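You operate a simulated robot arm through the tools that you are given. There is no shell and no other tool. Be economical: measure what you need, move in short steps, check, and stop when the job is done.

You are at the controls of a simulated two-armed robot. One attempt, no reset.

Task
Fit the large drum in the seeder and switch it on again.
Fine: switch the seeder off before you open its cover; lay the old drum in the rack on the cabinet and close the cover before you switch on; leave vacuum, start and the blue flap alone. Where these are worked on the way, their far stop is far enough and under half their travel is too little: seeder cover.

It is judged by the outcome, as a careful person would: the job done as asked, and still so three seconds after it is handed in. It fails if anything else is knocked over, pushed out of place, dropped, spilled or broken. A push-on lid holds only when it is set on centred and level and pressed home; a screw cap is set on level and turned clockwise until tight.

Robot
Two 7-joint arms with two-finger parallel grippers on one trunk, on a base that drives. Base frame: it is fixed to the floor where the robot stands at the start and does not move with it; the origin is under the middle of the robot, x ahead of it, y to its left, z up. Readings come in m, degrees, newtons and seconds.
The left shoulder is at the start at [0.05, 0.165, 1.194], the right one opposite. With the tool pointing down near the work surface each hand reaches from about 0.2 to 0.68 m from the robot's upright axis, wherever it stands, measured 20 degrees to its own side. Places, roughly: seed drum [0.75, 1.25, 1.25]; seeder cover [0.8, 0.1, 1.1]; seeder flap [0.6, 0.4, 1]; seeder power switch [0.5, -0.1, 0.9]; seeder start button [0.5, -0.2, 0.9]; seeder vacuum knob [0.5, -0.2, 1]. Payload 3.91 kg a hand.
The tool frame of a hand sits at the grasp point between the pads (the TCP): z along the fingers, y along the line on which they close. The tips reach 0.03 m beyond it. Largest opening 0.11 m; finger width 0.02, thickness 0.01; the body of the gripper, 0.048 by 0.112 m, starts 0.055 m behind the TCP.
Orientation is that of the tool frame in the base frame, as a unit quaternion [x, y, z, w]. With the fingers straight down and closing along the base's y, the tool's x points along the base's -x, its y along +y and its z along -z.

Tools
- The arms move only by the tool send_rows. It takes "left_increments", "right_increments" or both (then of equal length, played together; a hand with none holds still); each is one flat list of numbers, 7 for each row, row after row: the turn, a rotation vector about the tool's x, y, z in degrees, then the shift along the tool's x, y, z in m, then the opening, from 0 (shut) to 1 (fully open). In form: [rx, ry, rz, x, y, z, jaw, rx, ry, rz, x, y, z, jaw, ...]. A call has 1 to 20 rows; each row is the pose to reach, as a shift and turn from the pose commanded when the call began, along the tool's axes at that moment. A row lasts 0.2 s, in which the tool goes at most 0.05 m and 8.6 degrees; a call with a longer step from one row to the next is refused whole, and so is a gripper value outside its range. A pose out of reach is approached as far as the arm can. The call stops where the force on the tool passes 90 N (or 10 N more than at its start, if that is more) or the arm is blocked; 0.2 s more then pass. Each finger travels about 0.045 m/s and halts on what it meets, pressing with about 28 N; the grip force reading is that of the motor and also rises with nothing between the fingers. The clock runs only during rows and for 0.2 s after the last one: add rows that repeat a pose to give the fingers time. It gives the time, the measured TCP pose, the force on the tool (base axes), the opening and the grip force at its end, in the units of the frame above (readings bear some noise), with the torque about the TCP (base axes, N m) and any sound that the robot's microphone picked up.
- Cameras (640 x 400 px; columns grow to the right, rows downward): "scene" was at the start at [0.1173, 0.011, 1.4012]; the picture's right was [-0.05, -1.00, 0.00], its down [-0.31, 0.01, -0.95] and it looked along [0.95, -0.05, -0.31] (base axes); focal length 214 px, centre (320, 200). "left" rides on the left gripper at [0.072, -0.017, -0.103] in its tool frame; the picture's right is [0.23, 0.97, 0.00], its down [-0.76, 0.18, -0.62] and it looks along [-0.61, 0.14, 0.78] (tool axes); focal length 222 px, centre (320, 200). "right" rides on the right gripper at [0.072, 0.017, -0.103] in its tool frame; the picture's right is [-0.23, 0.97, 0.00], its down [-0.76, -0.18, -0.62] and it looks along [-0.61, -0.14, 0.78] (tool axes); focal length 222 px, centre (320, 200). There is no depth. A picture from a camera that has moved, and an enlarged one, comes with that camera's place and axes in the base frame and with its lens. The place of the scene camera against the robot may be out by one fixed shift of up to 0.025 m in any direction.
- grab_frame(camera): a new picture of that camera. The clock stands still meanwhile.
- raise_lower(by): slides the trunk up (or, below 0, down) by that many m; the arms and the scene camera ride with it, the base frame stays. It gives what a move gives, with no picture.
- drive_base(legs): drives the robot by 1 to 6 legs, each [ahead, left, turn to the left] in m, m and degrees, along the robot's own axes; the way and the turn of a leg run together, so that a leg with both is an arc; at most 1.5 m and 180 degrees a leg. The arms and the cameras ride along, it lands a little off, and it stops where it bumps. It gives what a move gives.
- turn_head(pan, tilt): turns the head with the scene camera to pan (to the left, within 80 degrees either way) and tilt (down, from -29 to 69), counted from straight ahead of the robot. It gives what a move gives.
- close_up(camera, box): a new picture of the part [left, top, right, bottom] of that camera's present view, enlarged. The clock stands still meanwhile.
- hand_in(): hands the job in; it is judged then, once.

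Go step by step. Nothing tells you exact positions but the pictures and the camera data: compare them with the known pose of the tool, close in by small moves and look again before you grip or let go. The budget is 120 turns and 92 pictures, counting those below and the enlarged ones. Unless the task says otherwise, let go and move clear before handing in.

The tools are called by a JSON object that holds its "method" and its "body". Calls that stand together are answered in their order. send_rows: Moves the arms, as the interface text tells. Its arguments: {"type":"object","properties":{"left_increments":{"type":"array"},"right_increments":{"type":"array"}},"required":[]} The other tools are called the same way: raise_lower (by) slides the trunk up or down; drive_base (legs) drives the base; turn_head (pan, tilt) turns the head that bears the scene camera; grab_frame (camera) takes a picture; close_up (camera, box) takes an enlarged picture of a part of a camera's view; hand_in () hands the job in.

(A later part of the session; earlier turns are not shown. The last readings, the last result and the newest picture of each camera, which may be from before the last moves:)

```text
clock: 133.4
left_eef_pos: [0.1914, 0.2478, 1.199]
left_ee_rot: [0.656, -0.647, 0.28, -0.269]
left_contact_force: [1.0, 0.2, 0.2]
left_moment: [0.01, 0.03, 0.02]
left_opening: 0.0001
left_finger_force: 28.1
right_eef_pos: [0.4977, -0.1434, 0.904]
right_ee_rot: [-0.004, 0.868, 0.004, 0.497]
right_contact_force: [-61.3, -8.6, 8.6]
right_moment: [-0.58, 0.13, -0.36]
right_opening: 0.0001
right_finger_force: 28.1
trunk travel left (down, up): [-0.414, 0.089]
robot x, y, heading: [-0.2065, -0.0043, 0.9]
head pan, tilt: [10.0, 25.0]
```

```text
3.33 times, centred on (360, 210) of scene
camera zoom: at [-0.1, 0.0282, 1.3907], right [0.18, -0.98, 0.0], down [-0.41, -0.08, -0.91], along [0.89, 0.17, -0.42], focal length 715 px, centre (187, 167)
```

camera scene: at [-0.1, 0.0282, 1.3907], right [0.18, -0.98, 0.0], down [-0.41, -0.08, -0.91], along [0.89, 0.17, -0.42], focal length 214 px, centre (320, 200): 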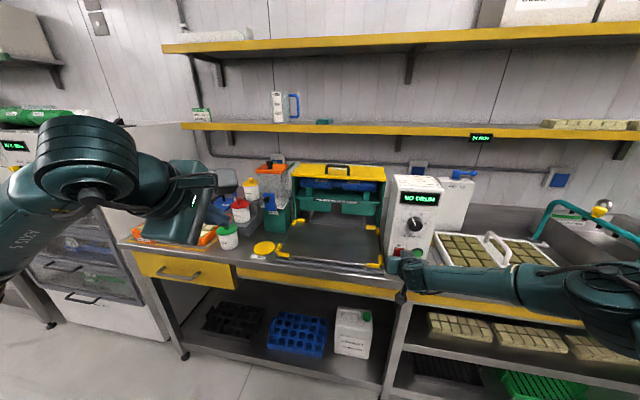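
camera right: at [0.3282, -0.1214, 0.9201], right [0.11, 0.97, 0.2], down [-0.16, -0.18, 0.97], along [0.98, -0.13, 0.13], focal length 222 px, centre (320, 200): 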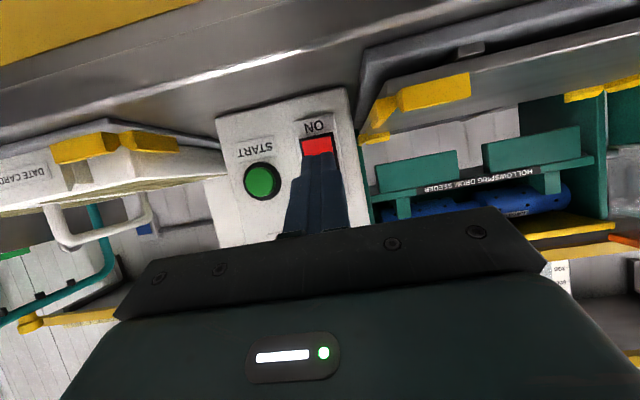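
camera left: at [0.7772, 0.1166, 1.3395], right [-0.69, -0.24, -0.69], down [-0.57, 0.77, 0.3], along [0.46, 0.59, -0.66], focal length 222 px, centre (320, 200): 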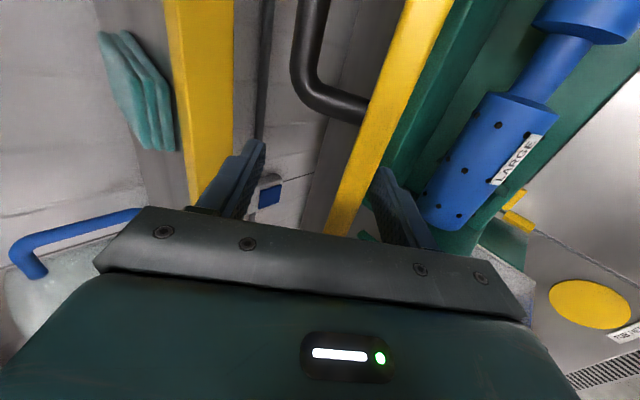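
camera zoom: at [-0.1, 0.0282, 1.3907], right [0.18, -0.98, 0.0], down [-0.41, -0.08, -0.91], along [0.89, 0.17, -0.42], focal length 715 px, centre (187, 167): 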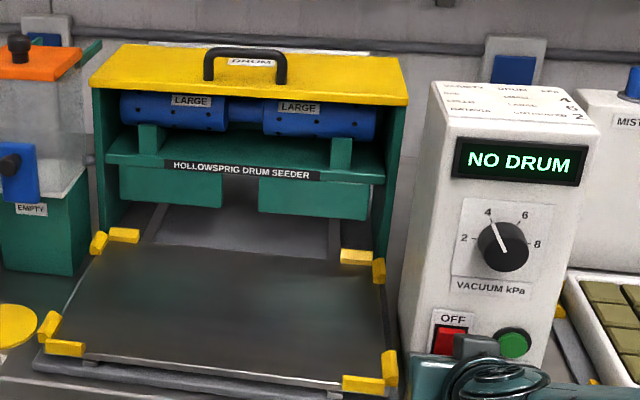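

The seeder is on but shows "NO DRUM", so the drum may not be quite seated. I withdraw the right hand and look closely.

{"method": "send_rows", "body": {"right_increments": [0, 0, 0, 0.02, 0, -0.035, 0, 0, 0, 0, 0.04, 0, -0.07, 0, 0, 0, 0, 0.06, 0, -0.104, 0, 0, 0, 0, 0.045, 0, -0.14, 0, 0, 0, 0, 0.02, 0, -0.17, 0, 0, 0, 0, 0.02, 0, -0.17, 0, 0, 0, 0, 0.02, 0, -0.17, 0]}}

{"method": "close_up", "body": {"camera": "scene", "box": [290, 155, 450, 265]}}

```text
clock: 135.0
left_eef_pos: [0.1983, 0.2495, 1.1958]
left_ee_rot: [0.657, -0.648, 0.278, -0.267]
left_contact_force: [-0.2, -0.1, 0.2]
left_moment: [0.0, 0.0, -0.03]
left_opening: 0.0
left_finger_force: 28.2
right_eef_pos: [0.349, -0.1445, 0.9711]
right_ee_rot: [-0.003, 0.866, 0.003, 0.499]
right_contact_force: [0.3, 1.1, -0.3]
right_moment: [-0.01, -0.01, -0.01]
right_opening: 0.0002
right_finger_force: 27.8
right hand out of reach, approached as far as the arm can: row 3
trunk travel left (down, up): [-0.414, 0.089]
robot x, y, heading: [-0.2086, -0.0044, 1.0]
head pan, tilt: [10.0, 25.0]
```

```text
3.64 times, centred on (370, 210) of scene
camera zoom: at [-0.0914, 0.029, 1.3897], right [0.18, -0.98, 0.0], down [-0.42, -0.08, -0.91], along [0.89, 0.17, -0.42], focal length 780 px, centre (138, 164)
```

zoom: 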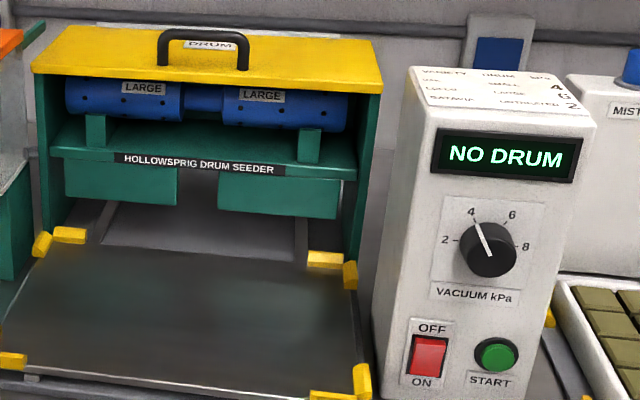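

{"method": "close_up", "body": {"camera": "right", "box": [370, 110, 610, 250]}}

```text
2.67 times, centred on (490, 180) of right
camera zoom: at [0.2248, -0.1276, 0.9613], right [0.11, 0.97, 0.2], down [-0.16, -0.18, 0.97], along [0.98, -0.14, 0.13], focal length 592 px, centre (-133, 253)
```

zoom: 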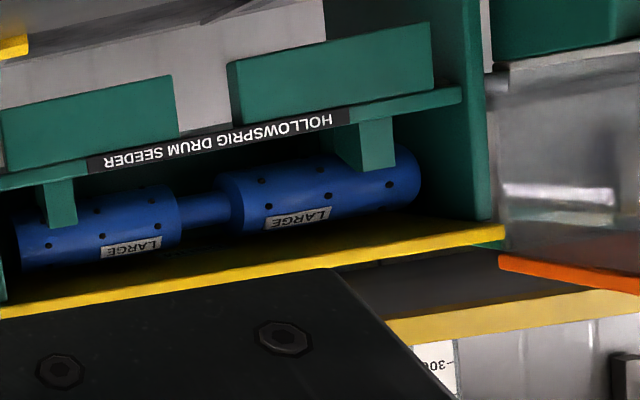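

Seen from below, the drum's left end seems to sit several mm high, so it isn't fully seated. I switch off again (pressing the upper half as before) and withdraw, to reopen and reseat it.

{"method": "send_rows", "body": {"right_increments": [0, 0, 0, -0.007, 0.001, 0.039, 0, 0, 0, 0, -0.013, 0.002, 0.078, 0, 0, 0, 0, -0.02, 0.0025, 0.1166, 0, 0, 0, 0, -0.034, 0.0025, 0.14, 0, 0, 0, 0, -0.039, 0.0025, 0.15, 0, 0, 0, 0, -0.0425, 0.0025, 0.1556, 0, 0, 0, 0, -0.02, 0.0025, 0.1166, 0, 0, 0, 0, -0.013, 0.002, 0.078, 0, 0, 0, 0, -0.007, 0.001, 0.039, 0, 0, 0, 0, 0, 0, 0, 0]}}

{"method": "close_up", "body": {"camera": "scene", "box": [290, 155, 450, 265]}}

```text
clock: 137.2
left_eef_pos: [0.1977, 0.2492, 1.1957]
left_ee_rot: [0.657, -0.648, 0.279, -0.267]
left_contact_force: [0.1, 0.3, 1.4]
left_moment: [-0.01, 0.01, 0.0]
left_opening: 0.0
left_finger_force: 28.2
right_eef_pos: [0.3487, -0.1456, 0.973]
right_ee_rot: [-0.001, 0.866, 0.002, 0.499]
right_contact_force: [-0.3, -0.8, 0.1]
right_moment: [-0.02, -0.02, -0.01]
right_opening: 0.0
right_finger_force: 28.3
trunk travel left (down, up): [-0.414, 0.089]
robot x, y, heading: [-0.2071, -0.0045, 0.9]
head pan, tilt: [10.0, 25.0]
```

```text
3.64 times, centred on (370, 210) of scene
camera zoom: at [-0.0918, 0.0291, 1.3898], right [0.18, -0.98, 0.0], down [-0.41, -0.08, -0.91], along [0.89, 0.17, -0.42], focal length 780 px, centre (138, 164)
```

zoom: 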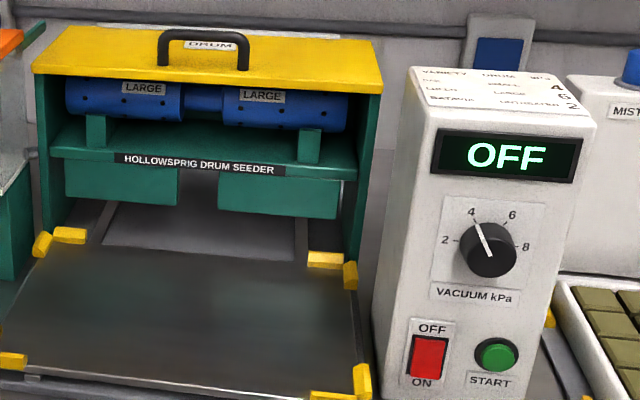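

OFF confirmed. I park the right hand high again and return the robot to its place before the seeder.

{"method": "send_rows", "body": {"right_increments": [0, 6.6, 0, -0.0257, -0.0063, -0.031, 0, 0, 13.3, 0, -0.0513, -0.0127, -0.062, 0, 0, 20, 0, -0.077, -0.019, -0.093, 0, 0, 26.6, 0, -0.1027, -0.0253, -0.124, 0, 0, 33.3, 0, -0.128, -0.0317, -0.155, 0, 0, 40, 0, -0.154, -0.038, -0.186, 0, 0, 46.6, 0, -0.18, -0.0443, -0.217, 0, 0, 53.3, 0, -0.205, -0.0507, -0.248, 0, 0, 60, 0, -0.231, -0.057, -0.279, 0]}}

{"method": "raise_lower", "body": {"by": 0.085}}

{"method": "drive_base", "body": {"legs": [[0.413, -0.056, -0.9]]}}

```text
clock: 139.2
left_eef_pos: [0.1974, 0.2504, 1.195]
left_ee_rot: [0.657, -0.648, 0.278, -0.267]
left_contact_force: [0.0, 0.4, -0.2]
left_moment: [-0.03, -0.03, 0.04]
left_opening: 0.0
left_finger_force: 27.5
right_eef_pos: [0.2241, -0.2031, 1.3133]
right_ee_rot: [-0.004, 1.0, 0.001, -0.002]
right_contact_force: [-0.5, 0.2, 0.6]
right_moment: [-0.02, 0.0, -0.01]
right_opening: 0.0
right_finger_force: 27.9
trunk travel left (down, up): [-0.414, 0.089]
robot x, y, heading: [-0.2073, -0.0027, 0.7]
head pan, tilt: [10.0, 25.0]
```

```text
clock: 140.4
left_eef_pos: [0.1976, 0.2492, 1.2797]
left_ee_rot: [0.657, -0.649, 0.277, -0.266]
left_contact_force: [-0.2, -0.1, 0.3]
left_moment: [-0.01, 0.02, 0.03]
left_opening: 0.0004
left_finger_force: 28.1
right_eef_pos: [0.225, -0.2054, 1.3979]
right_ee_rot: [-0.003, 1.0, 0.001, -0.001]
right_contact_force: [0.0, 0.4, -0.9]
right_moment: [0.03, 0.02, -0.02]
right_opening: 0.0002
right_finger_force: 27.9
trunk travel left (down, up): [-0.499, 0.004]
robot x, y, heading: [-0.2084, -0.0014, 0.6]
head pan, tilt: [10.0, 25.0]
```

```text
clock: 143.0
left_eef_pos: [0.6178, 0.1892, 1.2809]
left_ee_rot: [-0.652, 0.653, -0.279, 0.264]
left_contact_force: [0.8, 0.5, 0.1]
left_moment: [-0.01, 0.01, -0.01]
left_opening: 0.0
left_finger_force: 27.6
right_eef_pos: [0.6377, -0.2658, 1.3972]
right_ee_rot: [0.005, 1.0, 0.001, -0.001]
right_contact_force: [-0.4, -0.8, -0.6]
right_moment: [0.03, 0.01, 0.0]
right_opening: 0.0001
right_finger_force: 27.8
trunk travel left (down, up): [-0.499, 0.004]
robot x, y, heading: [0.2111, -0.0577, -0.2]
head pan, tilt: [10.0, 25.0]
```

Robot is in place and the left hand is at y 0.19, closed and pitched 45°. I bring it under the lip at mid-width and lift the cover again.

{"method": "send_rows", "body": {"left_increments": [0, 0, 0, 0.02, 0.0346, 0.0163, 0, 0, 0, 0, 0.045, 0.0629, 0.0445, 0, 0, 0, 0, 0.068, 0.0877, 0.0764, 0, 0, 0, 0, 0.085, 0.1089, 0.1117, 0, 0, 0, 0, 0.089, 0.1266, 0.1506, 0, 0, 0, 0, 0.089, 0.1159, 0.1824, 0, 0, 0, 0, 0.089, 0.0912, 0.2001, 0, 0, 0, 0, 0.089, 0.0693, 0.1966, 0, 0, 0, 0, 0.089, 0.0495, 0.181, 0, 0, 0, 0, 0.089, 0.0304, 0.1661, 0]}}

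```text
clock: 145.2
left_eef_pos: [0.7104, 0.097, 1.1446]
left_ee_rot: [-0.651, 0.654, -0.28, 0.265]
left_contact_force: [-10.8, -0.2, 0.1]
left_moment: [0.0, 0.07, -0.11]
left_opening: 0.0
left_finger_force: 27.6
left hand out of reach, approached as far as the arm can: row 2, 3
right_eef_pos: [0.6365, -0.2658, 1.3981]
right_ee_rot: [0.005, 1.0, 0.001, 0.0]
right_contact_force: [0.0, 0.8, 0.2]
right_moment: [-0.01, 0.0, 0.03]
right_opening: 0.0001
right_finger_force: 27.4
trunk travel left (down, up): [-0.499, 0.004]
robot x, y, heading: [0.2106, -0.058, -0.4]
head pan, tilt: [10.0, 25.0]
```

{"method": "close_up", "body": {"camera": "scene", "box": [180, 130, 400, 310]}}

```text
2.22 times, centred on (290, 220) of scene
camera zoom: at [0.323, -0.0268, 1.4749], right [0.17, -0.99, 0.0], down [-0.42, -0.07, -0.91], along [0.89, 0.15, -0.42], focal length 477 px, centre (387, 156)
```

zoom: 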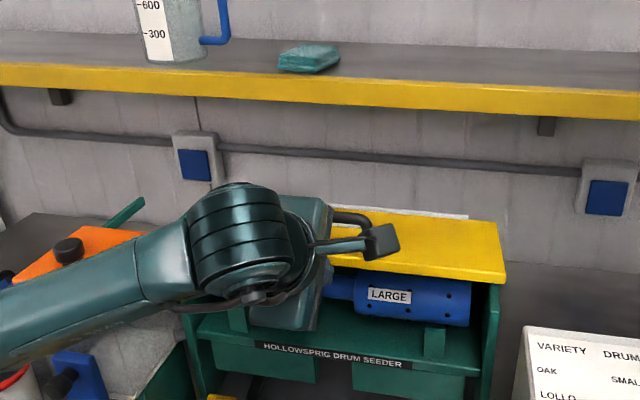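

The cover is rising on the fingers (~13°). I continue its arc back past upright.

{"method": "send_rows", "body": {"left_increments": [0, 0, 0, 0, -0.0417, -0.0233, 0, 0, 0, 0, 0, -0.0714, -0.0276, 0, 0, 0, 0, 0, -0.1018, -0.0255, 0, 0, 0, 0, 0, -0.1322, -0.0205, 0, 0, 0, 0, 0, -0.157, -0.0071, 0, 0, 0, 0, 0, -0.176, 0.0163, 0, 0, 0, 0, 0, -0.1874, 0.0403, 0, 0, 0, 0, 0, -0.198, 0.0551, 0, 0, 0, 0, 0, -0.203, 0.0602, 0]}}

```text
clock: 147.4
left_eef_pos: [0.8792, 0.0941, 1.2488]
left_ee_rot: [-0.653, 0.657, -0.272, 0.259]
left_contact_force: [-53.2, 5.6, 13.2]
left_moment: [0.13, 0.46, 0.37]
left_opening: 0.0
left_finger_force: 28.2
right_eef_pos: [0.6238, -0.2628, 1.4013]
right_ee_rot: [0.003, 1.0, 0.001, 0.005]
right_contact_force: [-1.0, 0.3, 0.4]
right_moment: [-0.01, 0.01, 0.0]
right_opening: 0.0
right_finger_force: 27.2
trunk travel left (down, up): [-0.499, 0.004]
robot x, y, heading: [0.2096, -0.0564, -0.0]
head pan, tilt: [10.0, 25.0]
stopped in row 9 (left hand): the force on the tool passed its limit at 94 N (the readings are from after the stop); the commanded pose is now the measured one
```

Cover is at its stop again. I withdraw, turn the hand fingers-down and open the jaws for the drum.

{"method": "send_rows", "body": {"left_increments": [0, 0, 0, 0, 0.0269, -0.0283, 0, 0, 0, 0, 0, 0.0481, -0.0636, 0, -8, 0, 0, 0, 0.0693, -0.099, 0.1, -16, 0, 0, 0, 0.0976, -0.1273, 0.3, -24, 0, 0, 0, 0.1329, -0.1343, 0.5, -32, 0, 0, 0, 0.1329, -0.1343, 0.7, -40, 0, 0, 0, 0.1329, -0.1343, 0.7, -44, 0, 0, 0, 0.1329, -0.1343, 0.7]}}

```text
clock: 149.2
left_eef_pos: [0.7044, 0.0963, 1.2462]
left_ee_rot: [-0.703, 0.711, -0.003, -0.007]
left_contact_force: [0.4, -0.2, -0.5]
left_moment: [0.01, 0.01, 0.0]
left_opening: 0.0766
left_finger_force: 0.0
right_eef_pos: [0.6366, -0.2657, 1.3967]
right_ee_rot: [0.004, 1.0, 0.0, -0.001]
right_contact_force: [0.3, 0.4, 0.4]
right_moment: [-0.01, 0.02, 0.03]
right_opening: 0.0
right_finger_force: 28.0
trunk travel left (down, up): [-0.499, 0.004]
robot x, y, heading: [0.209, -0.0572, -0.2]
head pan, tilt: [10.0, 25.0]
```

{"method": "send_rows", "body": {"left_increments": [0, -0.8, -0.6, 0, -0.045, 0, 0.7, 0, -0.8, -0.6, 0, -0.0856, 0.02, 0.7, 0, -0.8, -0.6, 0, -0.0856, 0.06, 0.7, 0, -0.8, -0.6, 0, -0.0856, 0.1, 0.7, 0, -0.8, -0.6, 0, -0.0856, 0.13, 0.7, 0, -0.8, -0.6, 0, -0.0856, 0.155, 0.7, 0, -0.8, -0.6, 0, -0.0856, 0.17, 0.7, 0, -0.8, -0.6, 0, -0.0856, 0.177, 0.7]}}

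{"method": "grab_frame", "body": {"camera": "scene"}}

```text
clock: 151.0
left_eef_pos: [0.7911, 0.0922, 1.0675]
left_ee_rot: [-0.707, 0.707, 0.002, -0.001]
left_contact_force: [0.0, 0.1, 0.3]
left_moment: [0.01, -0.03, 0.01]
left_opening: 0.0773
left_finger_force: 0.0
right_eef_pos: [0.6369, -0.2652, 1.3965]
right_ee_rot: [0.004, 1.0, 0.001, 0.0]
right_contact_force: [0.0, -0.5, 0.6]
right_moment: [-0.02, -0.02, 0.02]
right_opening: 0.0
right_finger_force: 28.2
trunk travel left (down, up): [-0.499, 0.004]
robot x, y, heading: [0.206, -0.0586, -0.2]
head pan, tilt: [10.0, 25.0]
```

```text
3 pictures are left
camera scene: at [0.3234, -0.0265, 1.4747], right [0.17, -0.99, 0.0], down [-0.42, -0.07, -0.91], along [0.89, 0.15, -0.42], focal length 214 px, centre (320, 200)
```

scene: 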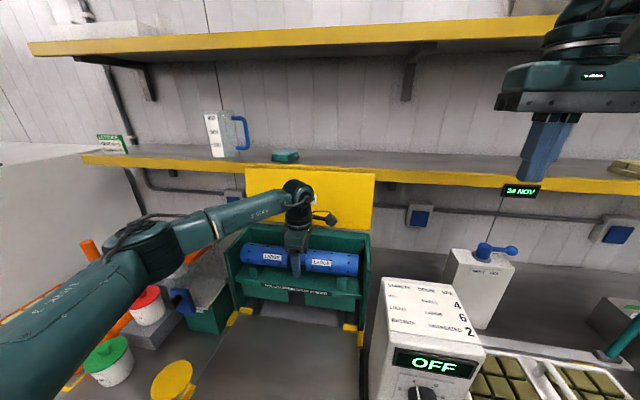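

I grip the shaft, lift slightly and set it down again with the hand now level, feeling for the seat height.

{"method": "send_rows", "body": {"left_increments": [0, 0, 0, 0, 0, 0, 0.3, 0, 0, 0, 0, 0, 0, 0, 0, 0, 0, 0, 0, 0, 0, 0, 0, 0, 0, 0, 0, 0, 0, 0, 0, 0, 0, 0, 0, 0, 0, 0, 0, 0, -0.012, 0, 0, 0, 0, 0, 0, -0.025, 0, 0, 0, 0, 0, 0, -0.025, 0]}}

{"method": "send_rows", "body": {"left_increments": [0, 0, 0, 0, 0, 0.01, 0, 0, 0, 0, 0, 0, 0.018, 0, 0, 0, 0, 0, 0, 0.022, 0]}}

{"method": "send_rows", "body": {"left_increments": [0, 0, 0, 0, 0, 0.003, 0]}}

{"method": "send_rows", "body": {"left_increments": [0, 0, 0, 0, 0, 0.003, 0]}}

```text
clock: 152.8
left_eef_pos: [0.7898, 0.0936, 1.0919]
left_ee_rot: [-0.706, 0.708, 0.003, -0.003]
left_contact_force: [0.4, -1.1, -3.8]
left_moment: [0.0, 0.02, 0.03]
left_opening: 0.0283
left_finger_force: 28.2
right_eef_pos: [0.6367, -0.2648, 1.3967]
right_ee_rot: [0.004, 1.0, 0.001, -0.001]
right_contact_force: [-0.6, -0.4, 0.5]
right_moment: [0.02, 0.0, 0.03]
right_opening: 0.0001
right_finger_force: 27.9
trunk travel left (down, up): [-0.499, 0.004]
robot x, y, heading: [0.2091, -0.0566, -0.2]
head pan, tilt: [10.0, 25.0]
```

```text
clock: 153.6
left_eef_pos: [0.7887, 0.0925, 1.0715]
left_ee_rot: [-0.707, 0.707, 0.002, -0.002]
left_contact_force: [0.2, 0.8, -3.9]
left_moment: [-0.02, -0.04, 0.02]
left_opening: 0.0283
left_finger_force: 28.4
right_eef_pos: [0.6368, -0.2656, 1.3966]
right_ee_rot: [0.005, 1.0, 0.0, -0.001]
right_contact_force: [0.4, 0.3, 0.1]
right_moment: [-0.02, -0.02, 0.02]
right_opening: 0.0
right_finger_force: 28.3
trunk travel left (down, up): [-0.499, 0.004]
robot x, y, heading: [0.2108, -0.0569, -0.3]
head pan, tilt: [10.0, 25.0]
```

```text
clock: 154.0
left_eef_pos: [0.7897, 0.0932, 1.0693]
left_ee_rot: [-0.707, 0.707, 0.001, -0.002]
left_contact_force: [1.0, 0.0, 3.0]
left_moment: [0.08, 0.0, -0.04]
left_opening: 0.0282
left_finger_force: 27.8
right_eef_pos: [0.6379, -0.2653, 1.3987]
right_ee_rot: [0.004, 1.0, 0.001, -0.001]
right_contact_force: [0.4, 0.4, 0.6]
right_moment: [0.0, 0.03, 0.0]
right_opening: 0.0
right_finger_force: 28.3
trunk travel left (down, up): [-0.499, 0.004]
robot x, y, heading: [0.208, -0.0607, -0.4]
head pan, tilt: [10.0, 25.0]
```

```text
clock: 154.4
left_eef_pos: [0.7894, 0.0929, 1.0691]
left_ee_rot: [0.707, -0.707, 0.001, 0.0]
left_contact_force: [7.2, 1.5, 18.2]
left_moment: [0.17, 0.09, -0.01]
left_opening: 0.0283
left_finger_force: 28.2
right_eef_pos: [0.6358, -0.2652, 1.3984]
right_ee_rot: [0.005, 1.0, 0.001, -0.001]
right_contact_force: [0.3, -0.4, 0.0]
right_moment: [-0.01, 0.01, -0.01]
right_opening: 0.0
right_finger_force: 27.7
trunk travel left (down, up): [-0.499, 0.004]
robot x, y, heading: [0.2047, -0.0581, -0.1]
head pan, tilt: [10.0, 25.0]
```

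Pressing gives a forward (+x) reaction: the drum rides on the front flank of the cradles. I shift it a few mm back (+x) under light pressure and see whether it drops.

{"method": "send_rows", "body": {"left_increments": [0, 0, 0, 0, -0.003, 0, 0]}}

{"method": "send_rows", "body": {"left_increments": [0, 0, 0, 0, -0.003, 0, 0]}}

```text
clock: 154.8
left_eef_pos: [0.7912, 0.0939, 1.0671]
left_ee_rot: [-0.707, 0.707, 0.0, 0.0]
left_contact_force: [5.5, 0.2, 23.2]
left_moment: [-0.19, 0.15, 0.17]
left_opening: 0.0281
left_finger_force: 28.2
right_eef_pos: [0.6356, -0.2646, 1.3981]
right_ee_rot: [0.005, 1.0, 0.001, 0.001]
right_contact_force: [1.1, -0.5, 0.1]
right_moment: [-0.01, -0.02, -0.03]
right_opening: 0.0
right_finger_force: 27.7
trunk travel left (down, up): [-0.499, 0.004]
robot x, y, heading: [0.2086, -0.0557, 0.0]
head pan, tilt: [10.0, 25.0]
```

```text
clock: 155.2
left_eef_pos: [0.7893, 0.0924, 1.0682]
left_ee_rot: [0.707, -0.707, -0.001, 0.002]
left_contact_force: [-8.6, 2.9, 23.8]
left_moment: [-0.15, 0.41, 0.04]
left_opening: 0.0279
left_finger_force: 28.3
right_eef_pos: [0.6319, -0.2656, 1.3994]
right_ee_rot: [0.004, 1.0, 0.001, 0.001]
right_contact_force: [1.5, 0.6, -0.1]
right_moment: [-0.03, 0.03, 0.03]
right_opening: 0.0001
right_finger_force: 28.7
trunk travel left (down, up): [-0.499, 0.004]
robot x, y, heading: [0.2075, -0.0582, -0.3]
head pan, tilt: [10.0, 25.0]
```

{"method": "close_up", "body": {"camera": "scene", "box": [230, 190, 380, 310]}}

```text
3.33 times, centred on (305, 250) of scene
camera zoom: at [0.3192, -0.0266, 1.4752], right [0.17, -0.99, 0.0], down [-0.41, -0.07, -0.91], along [0.89, 0.15, -0.42], focal length 715 px, centre (370, 33)
```

zoom: 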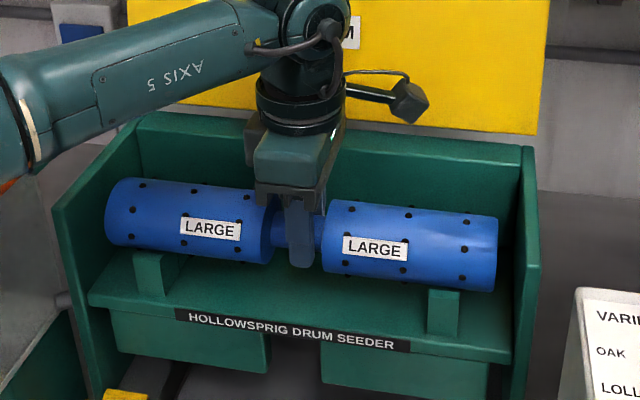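

The drum now sits level and matches where the old drum lay within ~2 mm. I unload, nudge 2 mm right, set it down lightly, and release.

{"method": "send_rows", "body": {"left_increments": [0, 0, 0, 0, 0.0035, -0.008, 0, 0, 0, 0, 0.002, 0.0035, -0.012, 0, 0, 0, 0, 0.002, 0.0035, -0.006, 0, 0, 0, 0, 0.002, 0.0035, -0.001, 0, 0, 0, 0, 0.002, 0.0035, -0.001, 0]}}

{"method": "send_rows", "body": {"left_increments": [0, 0, 0, 0, 0, -0.003, 0.05, 0, 0, 0, 0, 0, -0.003, 0.25, 0, 0, 0, 0, 0, -0.003, 0.3, 0, 0, 0, 0, 0, -0.003, 0.5, 0, 0, 0, 0, 0, -0.003, 0.7, 0, 0, 0, 0, 0, -0.003, 0.7]}}

```text
clock: 156.4
left_eef_pos: [0.7928, 0.0912, 1.0685]
left_ee_rot: [-0.707, 0.707, 0.0, 0.0]
left_contact_force: [1.4, 2.8, 9.1]
left_moment: [0.58, -0.05, 0.0]
left_opening: 0.028
left_finger_force: 27.7
right_eef_pos: [0.6362, -0.2643, 1.3982]
right_ee_rot: [0.004, 1.0, 0.002, -0.001]
right_contact_force: [-0.7, 0.0, -0.1]
right_moment: [-0.03, -0.01, -0.02]
right_opening: 0.0
right_finger_force: 28.1
trunk travel left (down, up): [-0.499, 0.004]
robot x, y, heading: [0.2072, -0.0587, -0.1]
head pan, tilt: [10.0, 25.0]
```

```text
clock: 157.8
left_eef_pos: [0.7919, 0.0912, 1.0689]
left_ee_rot: [-0.707, 0.707, 0.002, -0.002]
left_contact_force: [0.1, -0.2, 0.1]
left_moment: [-0.02, -0.01, 0.0]
left_opening: 0.077
left_finger_force: 0.0
right_eef_pos: [0.6363, -0.2652, 1.3974]
right_ee_rot: [0.004, 1.0, 0.0, -0.001]
right_contact_force: [-0.1, -0.3, -0.4]
right_moment: [-0.06, 0.0, 0.02]
right_opening: 0.0005
right_finger_force: 27.9
trunk travel left (down, up): [-0.499, 0.004]
robot x, y, heading: [0.2126, -0.0563, -0.1]
head pan, tilt: [10.0, 25.0]
```

To be sure both ends are bedded, I press lightly on top of each end of the drum with closed fingertips.

{"method": "send_rows", "body": {"left_increments": [0, 0, 0, 0, 0, -0.03, 0.7, 0, 0, 0, 0, 0, -0.07, 0.7, 0, 0, 0, 0, 0, -0.1, 0.4, 0, 0, 0, -0.04, 0, -0.1, 0.2, 0, 0, 0, -0.08, 0, -0.1, 0, 0, 0, 0, -0.114, 0, -0.1, 0, 0, 0, 0, -0.114, 0, -0.08, 0, 0, 0, 0, -0.114, 0, -0.065, 0, 0, 0, 0, -0.114, 0, -0.06, 0]}}

{"method": "send_rows", "body": {"left_increments": [0, 0, 0, 0, 0, 0.004, 0, 0, 0, 0, 0, 0, 0.008, 0]}}

```text
clock: 159.8
left_eef_pos: [0.7935, 0.2045, 1.1279]
left_ee_rot: [-0.706, 0.708, 0.002, -0.002]
left_contact_force: [0.2, 0.4, -0.3]
left_moment: [0.02, -0.03, 0.0]
left_opening: 0.0
left_finger_force: 27.8
right_eef_pos: [0.6374, -0.2651, 1.3982]
right_ee_rot: [0.005, 1.0, 0.001, -0.001]
right_contact_force: [0.0, 0.4, -0.6]
right_moment: [0.0, 0.0, -0.03]
right_opening: 0.0
right_finger_force: 28.0
trunk travel left (down, up): [-0.499, 0.004]
robot x, y, heading: [0.209, -0.0552, -0.5]
head pan, tilt: [10.0, 25.0]
```

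```text
clock: 160.4
left_eef_pos: [0.794, 0.2057, 1.1211]
left_ee_rot: [-0.706, 0.708, 0.002, -0.002]
left_contact_force: [0.1, 0.5, 0.6]
left_moment: [0.02, 0.01, -0.04]
left_opening: 0.0001
left_finger_force: 28.1
right_eef_pos: [0.6371, -0.2641, 1.3963]
right_ee_rot: [0.005, 1.0, 0.001, -0.001]
right_contact_force: [-0.2, 0.0, -0.2]
right_moment: [0.04, 0.01, 0.01]
right_opening: 0.0001
right_finger_force: 27.6
trunk travel left (down, up): [-0.499, 0.004]
robot x, y, heading: [0.2114, -0.0596, -0.3]
head pan, tilt: [10.0, 25.0]
```

{"method": "send_rows", "body": {"left_increments": [0, 0, 0, 0, 0.003, 0.004, 0, 0, 0, 0, 0, 0.003, 0.007, 0]}}

{"method": "send_rows", "body": {"left_increments": [0, 0, 0, 0, 0, 0.003, 0, 0, 0, 0, 0, 0, 0.005, 0]}}

```text
clock: 161.0
left_eef_pos: [0.7901, 0.2041, 1.1149]
left_ee_rot: [-0.707, 0.708, 0.001, 0.0]
left_contact_force: [0.9, 0.3, 2.6]
left_moment: [0.01, -0.04, 0.03]
left_opening: 0.0
left_finger_force: 28.2
right_eef_pos: [0.6356, -0.2649, 1.3976]
right_ee_rot: [0.005, 1.0, 0.001, -0.001]
right_contact_force: [0.9, 0.0, -0.7]
right_moment: [0.01, -0.03, -0.02]
right_opening: 0.0
right_finger_force: 27.9
trunk travel left (down, up): [-0.499, 0.004]
robot x, y, heading: [0.2099, -0.0574, -0.3]
head pan, tilt: [10.0, 25.0]
```

```text
clock: 161.6
left_eef_pos: [0.7881, 0.2045, 1.1128]
left_ee_rot: [0.707, -0.707, 0.002, -0.001]
left_contact_force: [2.3, 4.0, 27.4]
left_moment: [0.34, -0.31, 0.03]
left_opening: 0.0
left_finger_force: 28.0
right_eef_pos: [0.634, -0.2655, 1.3987]
right_ee_rot: [0.004, 1.0, 0.0, 0.0]
right_contact_force: [0.8, 0.6, 0.6]
right_moment: [-0.02, 0.01, 0.07]
right_opening: 0.0001
right_finger_force: 27.5
trunk travel left (down, up): [-0.499, 0.004]
robot x, y, heading: [0.2102, -0.0561, -0.1]
head pan, tilt: [10.0, 25.0]
```

The left end is firm at top height 1.0845. Now the right end, to compare.

{"method": "send_rows", "body": {"left_increments": [0, 0, 0, 0, 0, -0.03, 0, 0, 0, 0, 0.04, 0, -0.045, 0, 0, 0, 0, 0.08, 0, -0.045, 0, 0, 0, 0, 0.12, 0, -0.045, 0, 0, 0, 0, 0.16, 0, -0.045, 0, 0, 0, 0, 0.195, 0, -0.045, 0, 0, 0, 0, 0.215, 0, -0.035, 0, 0, 0, 0, 0.215, 0, -0.018, 0, 0, 0, 0, 0.215, 0, -0.01, 0, 0, 0, 0, 0.215, 0, -0.007, 0]}}

{"method": "send_rows", "body": {"left_increments": [0, 0, 0, 0, 0, 0.004, 0]}}

{"method": "send_rows", "body": {"left_increments": [0, 0, 0, 0, 0, 0.004, 0]}}

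```text
clock: 163.8
left_eef_pos: [0.7902, -0.0118, 1.116]
left_ee_rot: [-0.706, 0.708, 0.002, -0.002]
left_contact_force: [-0.1, 0.4, -0.3]
left_moment: [-0.03, 0.03, -0.01]
left_opening: 0.0002
left_finger_force: 27.5
right_eef_pos: [0.6368, -0.2645, 1.398]
right_ee_rot: [0.004, 1.0, 0.001, -0.002]
right_contact_force: [1.1, -0.1, -0.3]
right_moment: [0.0, 0.0, 0.0]
right_opening: 0.0
right_finger_force: 27.7
trunk travel left (down, up): [-0.499, 0.004]
robot x, y, heading: [0.2108, -0.0574, -0.5]
head pan, tilt: [10.0, 25.0]
```

```text
clock: 164.2
left_eef_pos: [0.7877, -0.0114, 1.1144]
left_ee_rot: [-0.707, 0.707, -0.001, -0.002]
left_contact_force: [0.6, -0.6, 11.9]
left_moment: [0.11, -0.13, 0.0]
left_opening: 0.0002
left_finger_force: 28.2
right_eef_pos: [0.6354, -0.2645, 1.3975]
right_ee_rot: [0.003, 1.0, 0.001, 0.001]
right_contact_force: [-0.8, 0.6, 0.4]
right_moment: [0.02, -0.04, 0.02]
right_opening: 0.0002
right_finger_force: 27.5
trunk travel left (down, up): [-0.499, 0.004]
robot x, y, heading: [0.2074, -0.0555, -0.3]
head pan, tilt: [10.0, 25.0]
```

```text
clock: 164.6
left_eef_pos: [0.7875, -0.0114, 1.1125]
left_ee_rot: [-0.707, 0.707, -0.004, -0.001]
left_contact_force: [3.4, 0.8, 32.1]
left_moment: [0.28, -0.39, -0.02]
left_opening: 0.0
left_finger_force: 27.9
right_eef_pos: [0.6337, -0.2649, 1.3995]
right_ee_rot: [0.005, 1.0, 0.001, 0.0]
right_contact_force: [-0.2, 0.3, -0.5]
right_moment: [-0.01, 0.0, -0.01]
right_opening: 0.0
right_finger_force: 28.4
trunk travel left (down, up): [-0.499, 0.004]
robot x, y, heading: [0.2095, -0.0594, -0.2]
head pan, tilt: [10.0, 25.0]
```

Both ends rest at the same height: the drum is level and seated. I lift clear and pitch the hand again to close the cover as before.

{"method": "send_rows", "body": {"left_increments": [0, 0, 0, 0, 0, -0.04, 0, 0, 0, 0, 0, 0, -0.08, 0, 0, 0, 0, 0, 0.02, -0.12, 0.2, 7, 0, 0, -0.025, 0.04, -0.145, 0.4, 14, 0, 0, -0.05, 0.065, -0.17, 0.6, 21, 0, 0, -0.075, 0.09, -0.195, 0.8, 28, 0, 0, -0.105, 0.11, -0.22, 0.95, 35, 0, 0, -0.14, 0.13, -0.24, 0.95, 41, 0, 0, -0.175, 0.13, -0.24, 0.95, 45, 0, 0, -0.2015, 0.13, -0.24, 0.95]}}

```text
clock: 166.8
left_eef_pos: [0.6631, 0.1922, 1.3502]
left_ee_rot: [-0.653, 0.654, -0.269, 0.269]
left_contact_force: [-0.2, -0.1, 0.2]
left_moment: [0.01, 0.01, 0.03]
left_opening: 0.1043
left_finger_force: 0.0
right_eef_pos: [0.6356, -0.2656, 1.3971]
right_ee_rot: [0.004, 1.0, 0.001, -0.001]
right_contact_force: [0.3, -0.1, 0.4]
right_moment: [0.0, -0.01, 0.0]
right_opening: 0.0001
right_finger_force: 27.8
trunk travel left (down, up): [-0.499, 0.004]
robot x, y, heading: [0.2076, -0.0558, -0.2]
head pan, tilt: [10.0, 25.0]
```

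{"method": "send_rows", "body": {"left_increments": [0, 0, 0, 0.002, -0.0235, 0.0285, 0.95, 0, 0, 0, 0.002, -0.047, 0.057, 0.95, 0, 0, 0, 0.002, -0.0705, 0.0853, 0.95, 0, 0, 0, 0.002, -0.094, 0.1138, 0.95, 0, 0, 0, 0.002, -0.094, 0.144, 0.95, 0, 0, 0, 0.002, -0.094, 0.174, 0.95, 0, 0, 0, 0.002, -0.094, 0.204, 0.95, 0, 0, 0, 0.002, -0.094, 0.2228, 0.95]}}

```text
clock: 168.6
left_eef_pos: [0.8842, 0.1896, 1.2554]
left_ee_rot: [-0.653, 0.654, -0.27, 0.269]
left_contact_force: [0.1, -0.2, -0.2]
left_moment: [0.04, 0.02, 0.03]
left_opening: 0.1045
left_finger_force: 0.1
right_eef_pos: [0.6358, -0.2639, 1.3973]
right_ee_rot: [0.004, 1.0, 0.001, 0.0]
right_contact_force: [-0.3, -0.1, -0.2]
right_moment: [0.01, 0.02, -0.01]
right_opening: 0.0002
right_finger_force: 28.1
trunk travel left (down, up): [-0.499, 0.004]
robot x, y, heading: [0.2071, -0.0558, -0.2]
head pan, tilt: [10.0, 25.0]
```

{"method": "send_rows", "body": {"left_increments": [0, 0, 0, 0, 0, 0, 0.85, 0, 0, 0, 0, 0, 0, 0.7, 0, 0, 0, 0, 0, 0, 0.65, 0, 0, 0, 0, 0.01, -0.01, 0.65, 0, 0, 0, 0, 0.02, -0.02, 0.65, 0, 0, 0, 0, 0.0297, -0.0283, 0.65, 0, 0, 0, 0, 0.0297, -0.0283, 0.65, 0, 0, 0, 0, 0.048, -0.04, 0.65, 0, 0, 0, 0, 0.0665, -0.0523, 0.65, 0, 0, 0, 0, 0.082, -0.058, 0.65, 0, 0, 0, 0, 0.0983, -0.0629, 0.65, 0, 0, 0, 0, 0.112, -0.0629, 0.65, 0, 0, 0, 0, 0.1266, -0.0629, 0.65, 0, 0, 0, 0, 0.1407, -0.0559, 0.65]}}

```text
clock: 171.6
left_eef_pos: [0.7442, 0.1891, 1.1972]
left_ee_rot: [-0.653, 0.654, -0.27, 0.269]
left_contact_force: [-1.0, -0.2, -1.8]
left_moment: [-0.05, 0.03, -0.01]
left_opening: 0.0728
left_finger_force: 1.2
right_eef_pos: [0.6366, -0.265, 1.3974]
right_ee_rot: [0.004, 1.0, 0.0, -0.001]
right_contact_force: [-0.3, -0.4, 0.1]
right_moment: [0.0, -0.04, 0.01]
right_opening: 0.0
right_finger_force: 27.8
trunk travel left (down, up): [-0.499, 0.004]
robot x, y, heading: [0.2081, -0.0589, -0.4]
head pan, tilt: [10.0, 25.0]
```

The readings match the first time: the cover rests on the front finger. Same finish: lower, slide out, then press shut.

{"method": "send_rows", "body": {"left_increments": [0, 0, 0, 0, 0.011, 0.007, 0.65, 0, 0, 0, 0, 0.021, 0.014, 0.65, 0, 0, 0, 0, 0.04, -0.005, 0.65, 0, 0, 0, 0, 0.06, -0.024, 0.65, 0, 0, 0, 0, 0.078, -0.042, 0.65, 0, 0, 0, 0, 0.05, -0.07, 0.4, 0, 0, 0, 0, 0.015, -0.1, 0.2, 0, 0, 0, 0, -0.015, -0.13, 0]}}

{"method": "send_rows", "body": {"left_increments": [0, 0, 0, 0, 0.01, 0.045, 0, 0, 0, 0, 0, 0.025, 0.08, 0, 0, 0, 0, 0, 0.04, 0.11, 0, 0, 0, 0, 0, 0.055, 0.13, 0, 0, 0, 0, 0, 0.067, 0.145, 0, 0, 0, 0, 0, 0.071, 0.149, 0, 0, 0, 0, 0, 0.076, 0.154, 0, 0, 0, 0, 0, 0.079, 0.157, 0]}}

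```text
clock: 173.4
left_eef_pos: [0.6615, 0.1867, 1.3012]
left_ee_rot: [-0.654, 0.654, -0.268, 0.268]
left_contact_force: [-0.1, 0.0, 0.8]
left_moment: [0.01, -0.03, 0.0]
left_opening: 0.0029
left_finger_force: 0.0
right_eef_pos: [0.6366, -0.265, 1.3977]
right_ee_rot: [0.005, 1.0, 0.001, -0.001]
right_contact_force: [-0.7, 0.0, 0.2]
right_moment: [0.02, 0.01, -0.02]
right_opening: 0.0
right_finger_force: 28.5
trunk travel left (down, up): [-0.499, 0.004]
robot x, y, heading: [0.2069, -0.0596, -0.3]
head pan, tilt: [10.0, 25.0]
```

```text
clock: 175.2
left_eef_pos: [0.7175, 0.1898, 1.1355]
left_ee_rot: [-0.653, 0.653, -0.272, 0.272]
left_contact_force: [-0.1, 0.6, 13.0]
left_moment: [0.01, -0.17, 0.03]
left_opening: 0.0001
left_finger_force: 27.6
right_eef_pos: [0.635, -0.2662, 1.3988]
right_ee_rot: [0.005, 1.0, 0.0, 0.0]
right_contact_force: [0.4, -0.4, 0.0]
right_moment: [0.0, -0.01, 0.0]
right_opening: 0.0
right_finger_force: 28.2
trunk travel left (down, up): [-0.499, 0.004]
robot x, y, heading: [0.2104, -0.0553, -0.6]
head pan, tilt: [10.0, 25.0]
```

Contact at the same height as before — shut. I withdraw and go back to the switch position.

{"method": "send_rows", "body": {"left_increments": [0, 0, 0, 0, -0.005, -0.03, 0, 0, 0, 0, 0, -0.015, -0.07, 0, 0, 0, 0, 0, -0.025, -0.11, 0, 0, 0, 0, 0, -0.03, -0.15, 0, 0, 0, 0, 0, -0.035, -0.18, 0]}}

{"method": "drive_base", "body": {"legs": [[-0.41, 0.06, 0.5]]}}

{"method": "raise_lower", "body": {"by": -0.085}}

```text
clock: 176.4
left_eef_pos: [0.6132, 0.1895, 1.2859]
left_ee_rot: [-0.654, 0.654, -0.27, 0.268]
left_contact_force: [-0.1, 1.0, -0.2]
left_moment: [-0.01, 0.01, 0.01]
left_opening: 0.0
left_finger_force: 27.7
right_eef_pos: [0.6359, -0.2651, 1.3977]
right_ee_rot: [0.005, 1.0, 0.001, 0.0]
right_contact_force: [-0.7, -0.2, -0.5]
right_moment: [-0.02, 0.02, -0.01]
right_opening: 0.0
right_finger_force: 28.1
trunk travel left (down, up): [-0.499, 0.004]
robot x, y, heading: [0.2089, -0.0577, -0.2]
head pan, tilt: [10.0, 25.0]
```

```text
clock: 178.9
left_eef_pos: [0.205, 0.2525, 1.2861]
left_ee_rot: [0.658, -0.65, 0.268, -0.27]
left_contact_force: [-0.5, 0.8, 0.3]
left_moment: [0.0, 0.01, 0.0]
left_opening: 0.0
left_finger_force: 28.2
right_eef_pos: [0.2324, -0.2013, 1.3983]
right_ee_rot: [-0.001, 1.0, 0.001, -0.001]
right_contact_force: [0.1, -0.2, -0.2]
right_moment: [-0.02, 0.0, 0.01]
right_opening: 0.0002
right_finger_force: 28.4
trunk travel left (down, up): [-0.499, 0.004]
robot x, y, heading: [-0.1981, 0.0044, 0.7]
head pan, tilt: [10.0, 25.0]
```

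```text
clock: 180.1
left_eef_pos: [0.2069, 0.2513, 1.2008]
left_ee_rot: [0.657, -0.651, 0.268, -0.271]
left_contact_force: [-0.1, 0.3, -0.3]
left_moment: [0.01, 0.01, 0.0]
left_opening: 0.0
left_finger_force: 27.8
right_eef_pos: [0.232, -0.2019, 1.313]
right_ee_rot: [-0.002, 1.0, 0.001, -0.001]
right_contact_force: [0.3, 0.6, -0.6]
right_moment: [0.04, -0.02, 0.0]
right_opening: 0.0
right_finger_force: 27.9
trunk travel left (down, up): [-0.414, 0.089]
robot x, y, heading: [-0.1984, -0.0001, 0.2]
head pan, tilt: [10.0, 25.0]
```

{"method": "send_rows", "body": {"right_increments": [0, -5.5, 0, -0.019, 0.0055, 0.035, 0, 0, -11, 0, -0.038, 0.011, 0.07, 0, 0, -16.5, 0, -0.057, 0.0165, 0.105, 0, 0, -22, 0, -0.076, 0.022, 0.14, 0, 0, -27.5, 0, -0.095, 0.0275, 0.175, 0, 0, -33, 0, -0.115, 0.033, 0.21, 0, 0, -38.5, 0, -0.135, 0.0385, 0.245, 0, 0, -44, 0, -0.155, 0.044, 0.28, 0, 0, -49.5, 0, -0.175, 0.0495, 0.315, 0, 0, -55, 0, -0.198, 0.055, 0.35, 0, 0, -60, 0, -0.222, 0.06, 0.383, 0, 0, -60, 0, -0.222, 0.06, 0.383, 0]}}

```text
clock: 182.7
left_eef_pos: [0.205, 0.2509, 1.2007]
left_ee_rot: [0.658, -0.65, 0.267, -0.27]
left_contact_force: [-0.4, -0.4, -0.2]
left_moment: [0.03, -0.02, 0.0]
left_opening: 0.0
left_finger_force: 27.8
right_eef_pos: [0.455, -0.1421, 0.9294]
right_ee_rot: [0.0, 0.866, 0.002, 0.5]
right_contact_force: [0.1, 0.0, -0.1]
right_moment: [0.04, -0.02, 0.03]
right_opening: 0.0003
right_finger_force: 27.8
trunk travel left (down, up): [-0.414, 0.089]
robot x, y, heading: [-0.1932, 0.0008, 0.5]
head pan, tilt: [10.0, 25.0]
```

Right hand is exactly where it was before; press the lower (ON) half, withdraw, and check the display.

{"method": "send_rows", "body": {"right_increments": [0, 0, 0, 0.0205, 0, 0.0115, 0, 0, 0, 0, 0.0055, 0, 0.0375, 0, 0, 0, 0, -0.0005, 0, 0.0479, 0, 0, 0, 0, -0.0045, 0, 0.0548, 0, 0, 0, 0, -0.0065, 0, 0.0583, 0, 0, 0, 0, 0.0055, 0, 0.0375, 0, 0, 0, 0, 0.0205, 0, 0.0115, 0, 0, 0, 0, 0.03, 0, -0.03, 0, 0, 0, 0, 0.04, 0, -0.07, 0]}}

{"method": "close_up", "body": {"camera": "scene", "box": [270, 150, 450, 270]}}

```text
clock: 184.7
left_eef_pos: [0.2055, 0.2512, 1.2007]
left_ee_rot: [0.657, -0.651, 0.267, -0.27]
left_contact_force: [-0.1, -0.4, -0.4]
left_moment: [0.01, -0.02, 0.0]
left_opening: 0.0
left_finger_force: 28.1
right_eef_pos: [0.3733, -0.1411, 0.9301]
right_ee_rot: [0.001, 0.867, -0.002, 0.497]
right_contact_force: [0.4, 0.1, 0.0]
right_moment: [0.01, -0.02, -0.01]
right_opening: 0.0001
right_finger_force: 28.1
trunk travel left (down, up): [-0.414, 0.089]
robot x, y, heading: [-0.1981, 0.0007, 0.4]
head pan, tilt: [10.0, 25.0]
```

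```text
3.33 times, centred on (360, 210) of scene
camera zoom: at [-0.0833, 0.0335, 1.3897], right [0.18, -0.98, 0.0], down [-0.42, -0.08, -0.91], along [0.89, 0.16, -0.42], focal length 715 px, centre (187, 167)
```

zoom: 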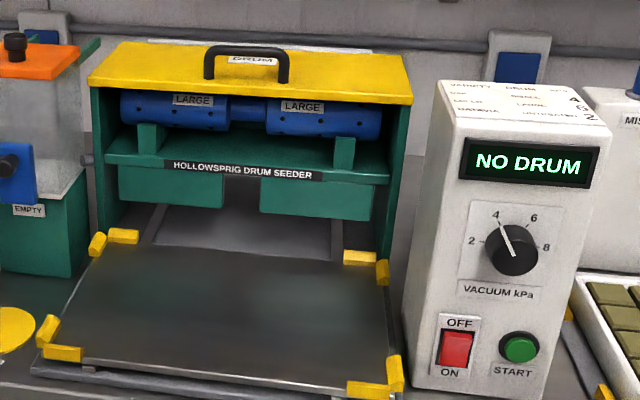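

The display still says NO DRUM. Comparing the contact heights at rack and seeder, the drum sits about 6 mm too high, likely riding on its raised dots at the cradle edge, so it needs an axial shift. I switch off, park the hand and go back to reseat by feel.

{"method": "send_rows", "body": {"right_increments": [0, 0, 0, -0.02, 0, 0.0346, 0, 0, 0, 0, -0.04, 0, 0.0693, 0, 0, 0, 0, -0.055, 0, 0.0953, 0, 0, 0, 0, -0.061, 0, 0.1057, 0, 0, 0, 0, -0.0655, 0, 0.1134, 0, 0, 0, 0, -0.04, 0, 0.0693, 0, 0, 0, 0, -0.02, 0, 0.0346, 0, 0, 0, 0, 0, 0, 0, 0]}}

{"method": "send_rows", "body": {"right_increments": [0, 6, 0, -0.0261, -0.006, -0.0315, 0, 0, 12, 0, -0.0522, -0.012, -0.063, 0, 0, 18, 0, -0.0783, -0.018, -0.0945, 0, 0, 24, 0, -0.1044, -0.024, -0.126, 0, 0, 30, 0, -0.1305, -0.03, -0.1573, 0, 0, 36, 0, -0.1566, -0.036, -0.1888, 0, 0, 42, 0, -0.1827, -0.042, -0.2203, 0, 0, 48, 0, -0.2088, -0.048, -0.2518, 0, 0, 54, 0, -0.2349, -0.054, -0.2833, 0, 0, 60, 0, -0.2607, -0.06, -0.3145, 0]}}

{"method": "raise_lower", "body": {"by": 0.085}}

```text
refused: row 6 steps farther than a row can; nothing moved
```

```text
clock: 186.9
left_eef_pos: [0.2037, 0.2527, 1.2006]
left_ee_rot: [0.658, -0.65, 0.268, -0.27]
left_contact_force: [0.3, 0.1, -1.3]
left_moment: [-0.04, 0.01, -0.05]
left_opening: 0.0001
left_finger_force: 28.3
right_eef_pos: [0.2295, -0.2011, 1.3123]
right_ee_rot: [-0.001, 1.0, 0.0, -0.002]
right_contact_force: [0.1, -0.3, 0.0]
right_moment: [0.0, -0.02, 0.02]
right_opening: 0.0002
right_finger_force: 28.0
trunk travel left (down, up): [-0.414, 0.089]
robot x, y, heading: [-0.2024, -0.0014, 0.2]
head pan, tilt: [10.0, 25.0]
```

```text
clock: 188.1
left_eef_pos: [0.2056, 0.2525, 1.2853]
left_ee_rot: [0.658, -0.651, 0.267, -0.27]
left_contact_force: [0.0, -0.3, 0.2]
left_moment: [0.04, 0.01, -0.01]
left_opening: 0.0
left_finger_force: 28.3
right_eef_pos: [0.2311, -0.2012, 1.3963]
right_ee_rot: [-0.001, 1.0, 0.001, -0.001]
right_contact_force: [-0.7, 0.3, -0.3]
right_moment: [-0.01, -0.01, -0.02]
right_opening: 0.0
right_finger_force: 27.8
trunk travel left (down, up): [-0.499, 0.004]
robot x, y, heading: [-0.1957, -0.0003, 0.3]
head pan, tilt: [10.0, 25.0]
```

One row was too long and the press was skipped, so the seeder is still on. I go back down, press OFF properly, and park again.

{"method": "raise_lower", "body": {"by": -0.085}}

{"method": "send_rows", "body": {"right_increments": [0, -5.5, 0, -0.019, 0.0055, 0.035, 0, 0, -11, 0, -0.038, 0.011, 0.07, 0, 0, -16.5, 0, -0.057, 0.0165, 0.105, 0, 0, -22, 0, -0.076, 0.022, 0.14, 0, 0, -27.5, 0, -0.095, 0.0275, 0.175, 0, 0, -33, 0, -0.115, 0.033, 0.21, 0, 0, -38.5, 0, -0.135, 0.0385, 0.245, 0, 0, -44, 0, -0.155, 0.044, 0.28, 0, 0, -49.5, 0, -0.175, 0.0495, 0.315, 0, 0, -55, 0, -0.198, 0.055, 0.35, 0, 0, -60, 0, -0.222, 0.06, 0.383, 0, 0, -60, 0, -0.222, 0.06, 0.383, 0]}}

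{"method": "send_rows", "body": {"right_increments": [0, 0, 0, -0.015, 0, 0.026, 0, 0, 0, 0, -0.021, 0, 0.0364, 0, 0, 0, 0, -0.025, 0, 0.0433, 0, 0, 0, 0, -0.0268, 0, 0.0463, 0]}}

```text
clock: 189.3
left_eef_pos: [0.2055, 0.2515, 1.2013]
left_ee_rot: [0.657, -0.651, 0.267, -0.27]
left_contact_force: [-0.1, 0.1, -0.7]
left_moment: [-0.02, 0.01, -0.01]
left_opening: 0.0001
left_finger_force: 28.1
right_eef_pos: [0.2324, -0.2022, 1.312]
right_ee_rot: [0.0, 1.0, 0.001, -0.001]
right_contact_force: [-0.2, 0.2, 0.4]
right_moment: [-0.01, -0.02, -0.01]
right_opening: 0.0
right_finger_force: 27.8
trunk travel left (down, up): [-0.414, 0.089]
robot x, y, heading: [-0.1976, 0.0013, 0.4]
head pan, tilt: [10.0, 25.0]
```

```text
clock: 191.9
left_eef_pos: [0.2053, 0.2506, 1.2015]
left_ee_rot: [0.657, -0.651, 0.268, -0.27]
left_contact_force: [1.4, -0.4, 0.7]
left_moment: [0.03, 0.01, -0.03]
left_opening: 0.0
left_finger_force: 28.1
right_eef_pos: [0.4529, -0.1411, 0.9301]
right_ee_rot: [0.0, 0.866, 0.002, 0.499]
right_contact_force: [0.5, -0.4, -0.6]
right_moment: [0.03, 0.01, 0.01]
right_opening: 0.0
right_finger_force: 28.1
trunk travel left (down, up): [-0.414, 0.089]
robot x, y, heading: [-0.2001, 0.0038, 0.0]
head pan, tilt: [10.0, 25.0]
```

```text
clock: 192.9
left_eef_pos: [0.1984, 0.2519, 1.2035]
left_ee_rot: [0.656, -0.65, 0.27, -0.273]
left_contact_force: [0.2, -0.2, 0.2]
left_moment: [-0.01, -0.01, 0.01]
left_opening: 0.0
left_finger_force: 28.1
right_eef_pos: [0.4958, -0.1397, 0.9299]
right_ee_rot: [-0.001, 0.867, 0.001, 0.499]
right_contact_force: [-58.0, -8.1, 9.7]
right_moment: [-0.41, 0.05, -0.24]
right_opening: 0.0001
right_finger_force: 28.2
trunk travel left (down, up): [-0.414, 0.089]
robot x, y, heading: [-0.197, 0.0, 0.4]
head pan, tilt: [10.0, 25.0]
```

OFF pressed with the same force as before. Retract, park, raise and drive to the seeder.

{"method": "send_rows", "body": {"right_increments": [0, 0, 0, 0.02, 0, -0.0346, 0, 0, 0, 0, 0.04, 0, -0.0693, 0, 0, 0, 0, 0.0625, 0, -0.1082, 0]}}

{"method": "send_rows", "body": {"right_increments": [0, 6, 0, -0.0256, -0.006, -0.0323, 0, 0, 12, 0, -0.0512, -0.012, -0.0645, 0, 0, 18, 0, -0.0768, -0.018, -0.0968, 0, 0, 24, 0, -0.1024, -0.024, -0.1291, 0, 0, 30, 0, -0.128, -0.03, -0.1613, 0, 0, 36, 0, -0.1536, -0.036, -0.1936, 0, 0, 42, 0, -0.1792, -0.042, -0.2259, 0, 0, 48, 0, -0.2048, -0.048, -0.2582, 0, 0, 54, 0, -0.2304, -0.054, -0.2904, 0, 0, 60, 0, -0.2559, -0.06, -0.3227, 0]}}

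{"method": "raise_lower", "body": {"by": 0.085}}

{"method": "drive_base", "body": {"legs": [[0.408, -0.059, -0.4]]}}

```text
clock: 193.7
left_eef_pos: [0.2045, 0.2515, 1.2015]
left_ee_rot: [0.657, -0.651, 0.268, -0.271]
left_contact_force: [-0.2, 0.2, -0.2]
left_moment: [0.03, -0.02, 0.01]
left_opening: 0.0002
left_finger_force: 27.4
right_eef_pos: [0.3768, -0.141, 0.9309]
right_ee_rot: [0.001, 0.868, -0.002, 0.497]
right_contact_force: [-0.6, -0.3, -0.2]
right_moment: [0.04, -0.02, 0.02]
right_opening: 0.0003
right_finger_force: 27.9
right hand out of reach, approached as far as the arm can: row 3
trunk travel left (down, up): [-0.414, 0.089]
robot x, y, heading: [-0.1972, 0.002, 0.6]
head pan, tilt: [10.0, 25.0]
```

```text
clock: 195.9
left_eef_pos: [0.2039, 0.2536, 1.2001]
left_ee_rot: [0.658, -0.651, 0.267, -0.27]
left_contact_force: [-0.1, 0.6, -1.2]
left_moment: [-0.03, 0.03, 0.01]
left_opening: 0.0
left_finger_force: 28.1
right_eef_pos: [0.2255, -0.1965, 1.3155]
right_ee_rot: [-0.001, 1.0, -0.001, 0.0]
right_contact_force: [-0.6, 0.1, -1.4]
right_moment: [-0.04, 0.0, 0.0]
right_opening: 0.0002
right_finger_force: 28.3
trunk travel left (down, up): [-0.414, 0.089]
robot x, y, heading: [-0.1982, 0.0006, 0.5]
head pan, tilt: [10.0, 25.0]
```

```text
clock: 197.2
left_eef_pos: [0.2051, 0.2528, 1.2852]
left_ee_rot: [0.657, -0.651, 0.268, -0.271]
left_contact_force: [1.0, 0.7, -1.0]
left_moment: [0.03, -0.01, 0.01]
left_opening: 0.0
left_finger_force: 27.7
right_eef_pos: [0.2275, -0.1979, 1.3995]
right_ee_rot: [0.0, 1.0, 0.001, -0.002]
right_contact_force: [-1.1, -0.2, 0.1]
right_moment: [0.0, 0.0, -0.02]
right_opening: 0.0004
right_finger_force: 27.5
trunk travel left (down, up): [-0.499, 0.004]
robot x, y, heading: [-0.1977, -0.0011, 0.3]
head pan, tilt: [10.0, 25.0]
```

```text
clock: 199.9
left_eef_pos: [0.6157, 0.1937, 1.2852]
left_ee_rot: [0.656, -0.653, 0.269, -0.268]
left_contact_force: [0.2, 1.1, -0.5]
left_moment: [0.0, 0.0, -0.04]
left_opening: 0.0
left_finger_force: 27.9
right_eef_pos: [0.6361, -0.2559, 1.3996]
right_ee_rot: [0.002, 1.0, 0.001, 0.0]
right_contact_force: [-0.2, 0.3, 0.2]
right_moment: [0.03, 0.0, 0.01]
right_opening: 0.0001
right_finger_force: 27.9
trunk travel left (down, up): [-0.499, 0.004]
robot x, y, heading: [0.2138, -0.0594, 0.1]
head pan, tilt: [10.0, 25.0]
stopped in leg 1: the robot was blocked; the commanded pose is now the measured one
```

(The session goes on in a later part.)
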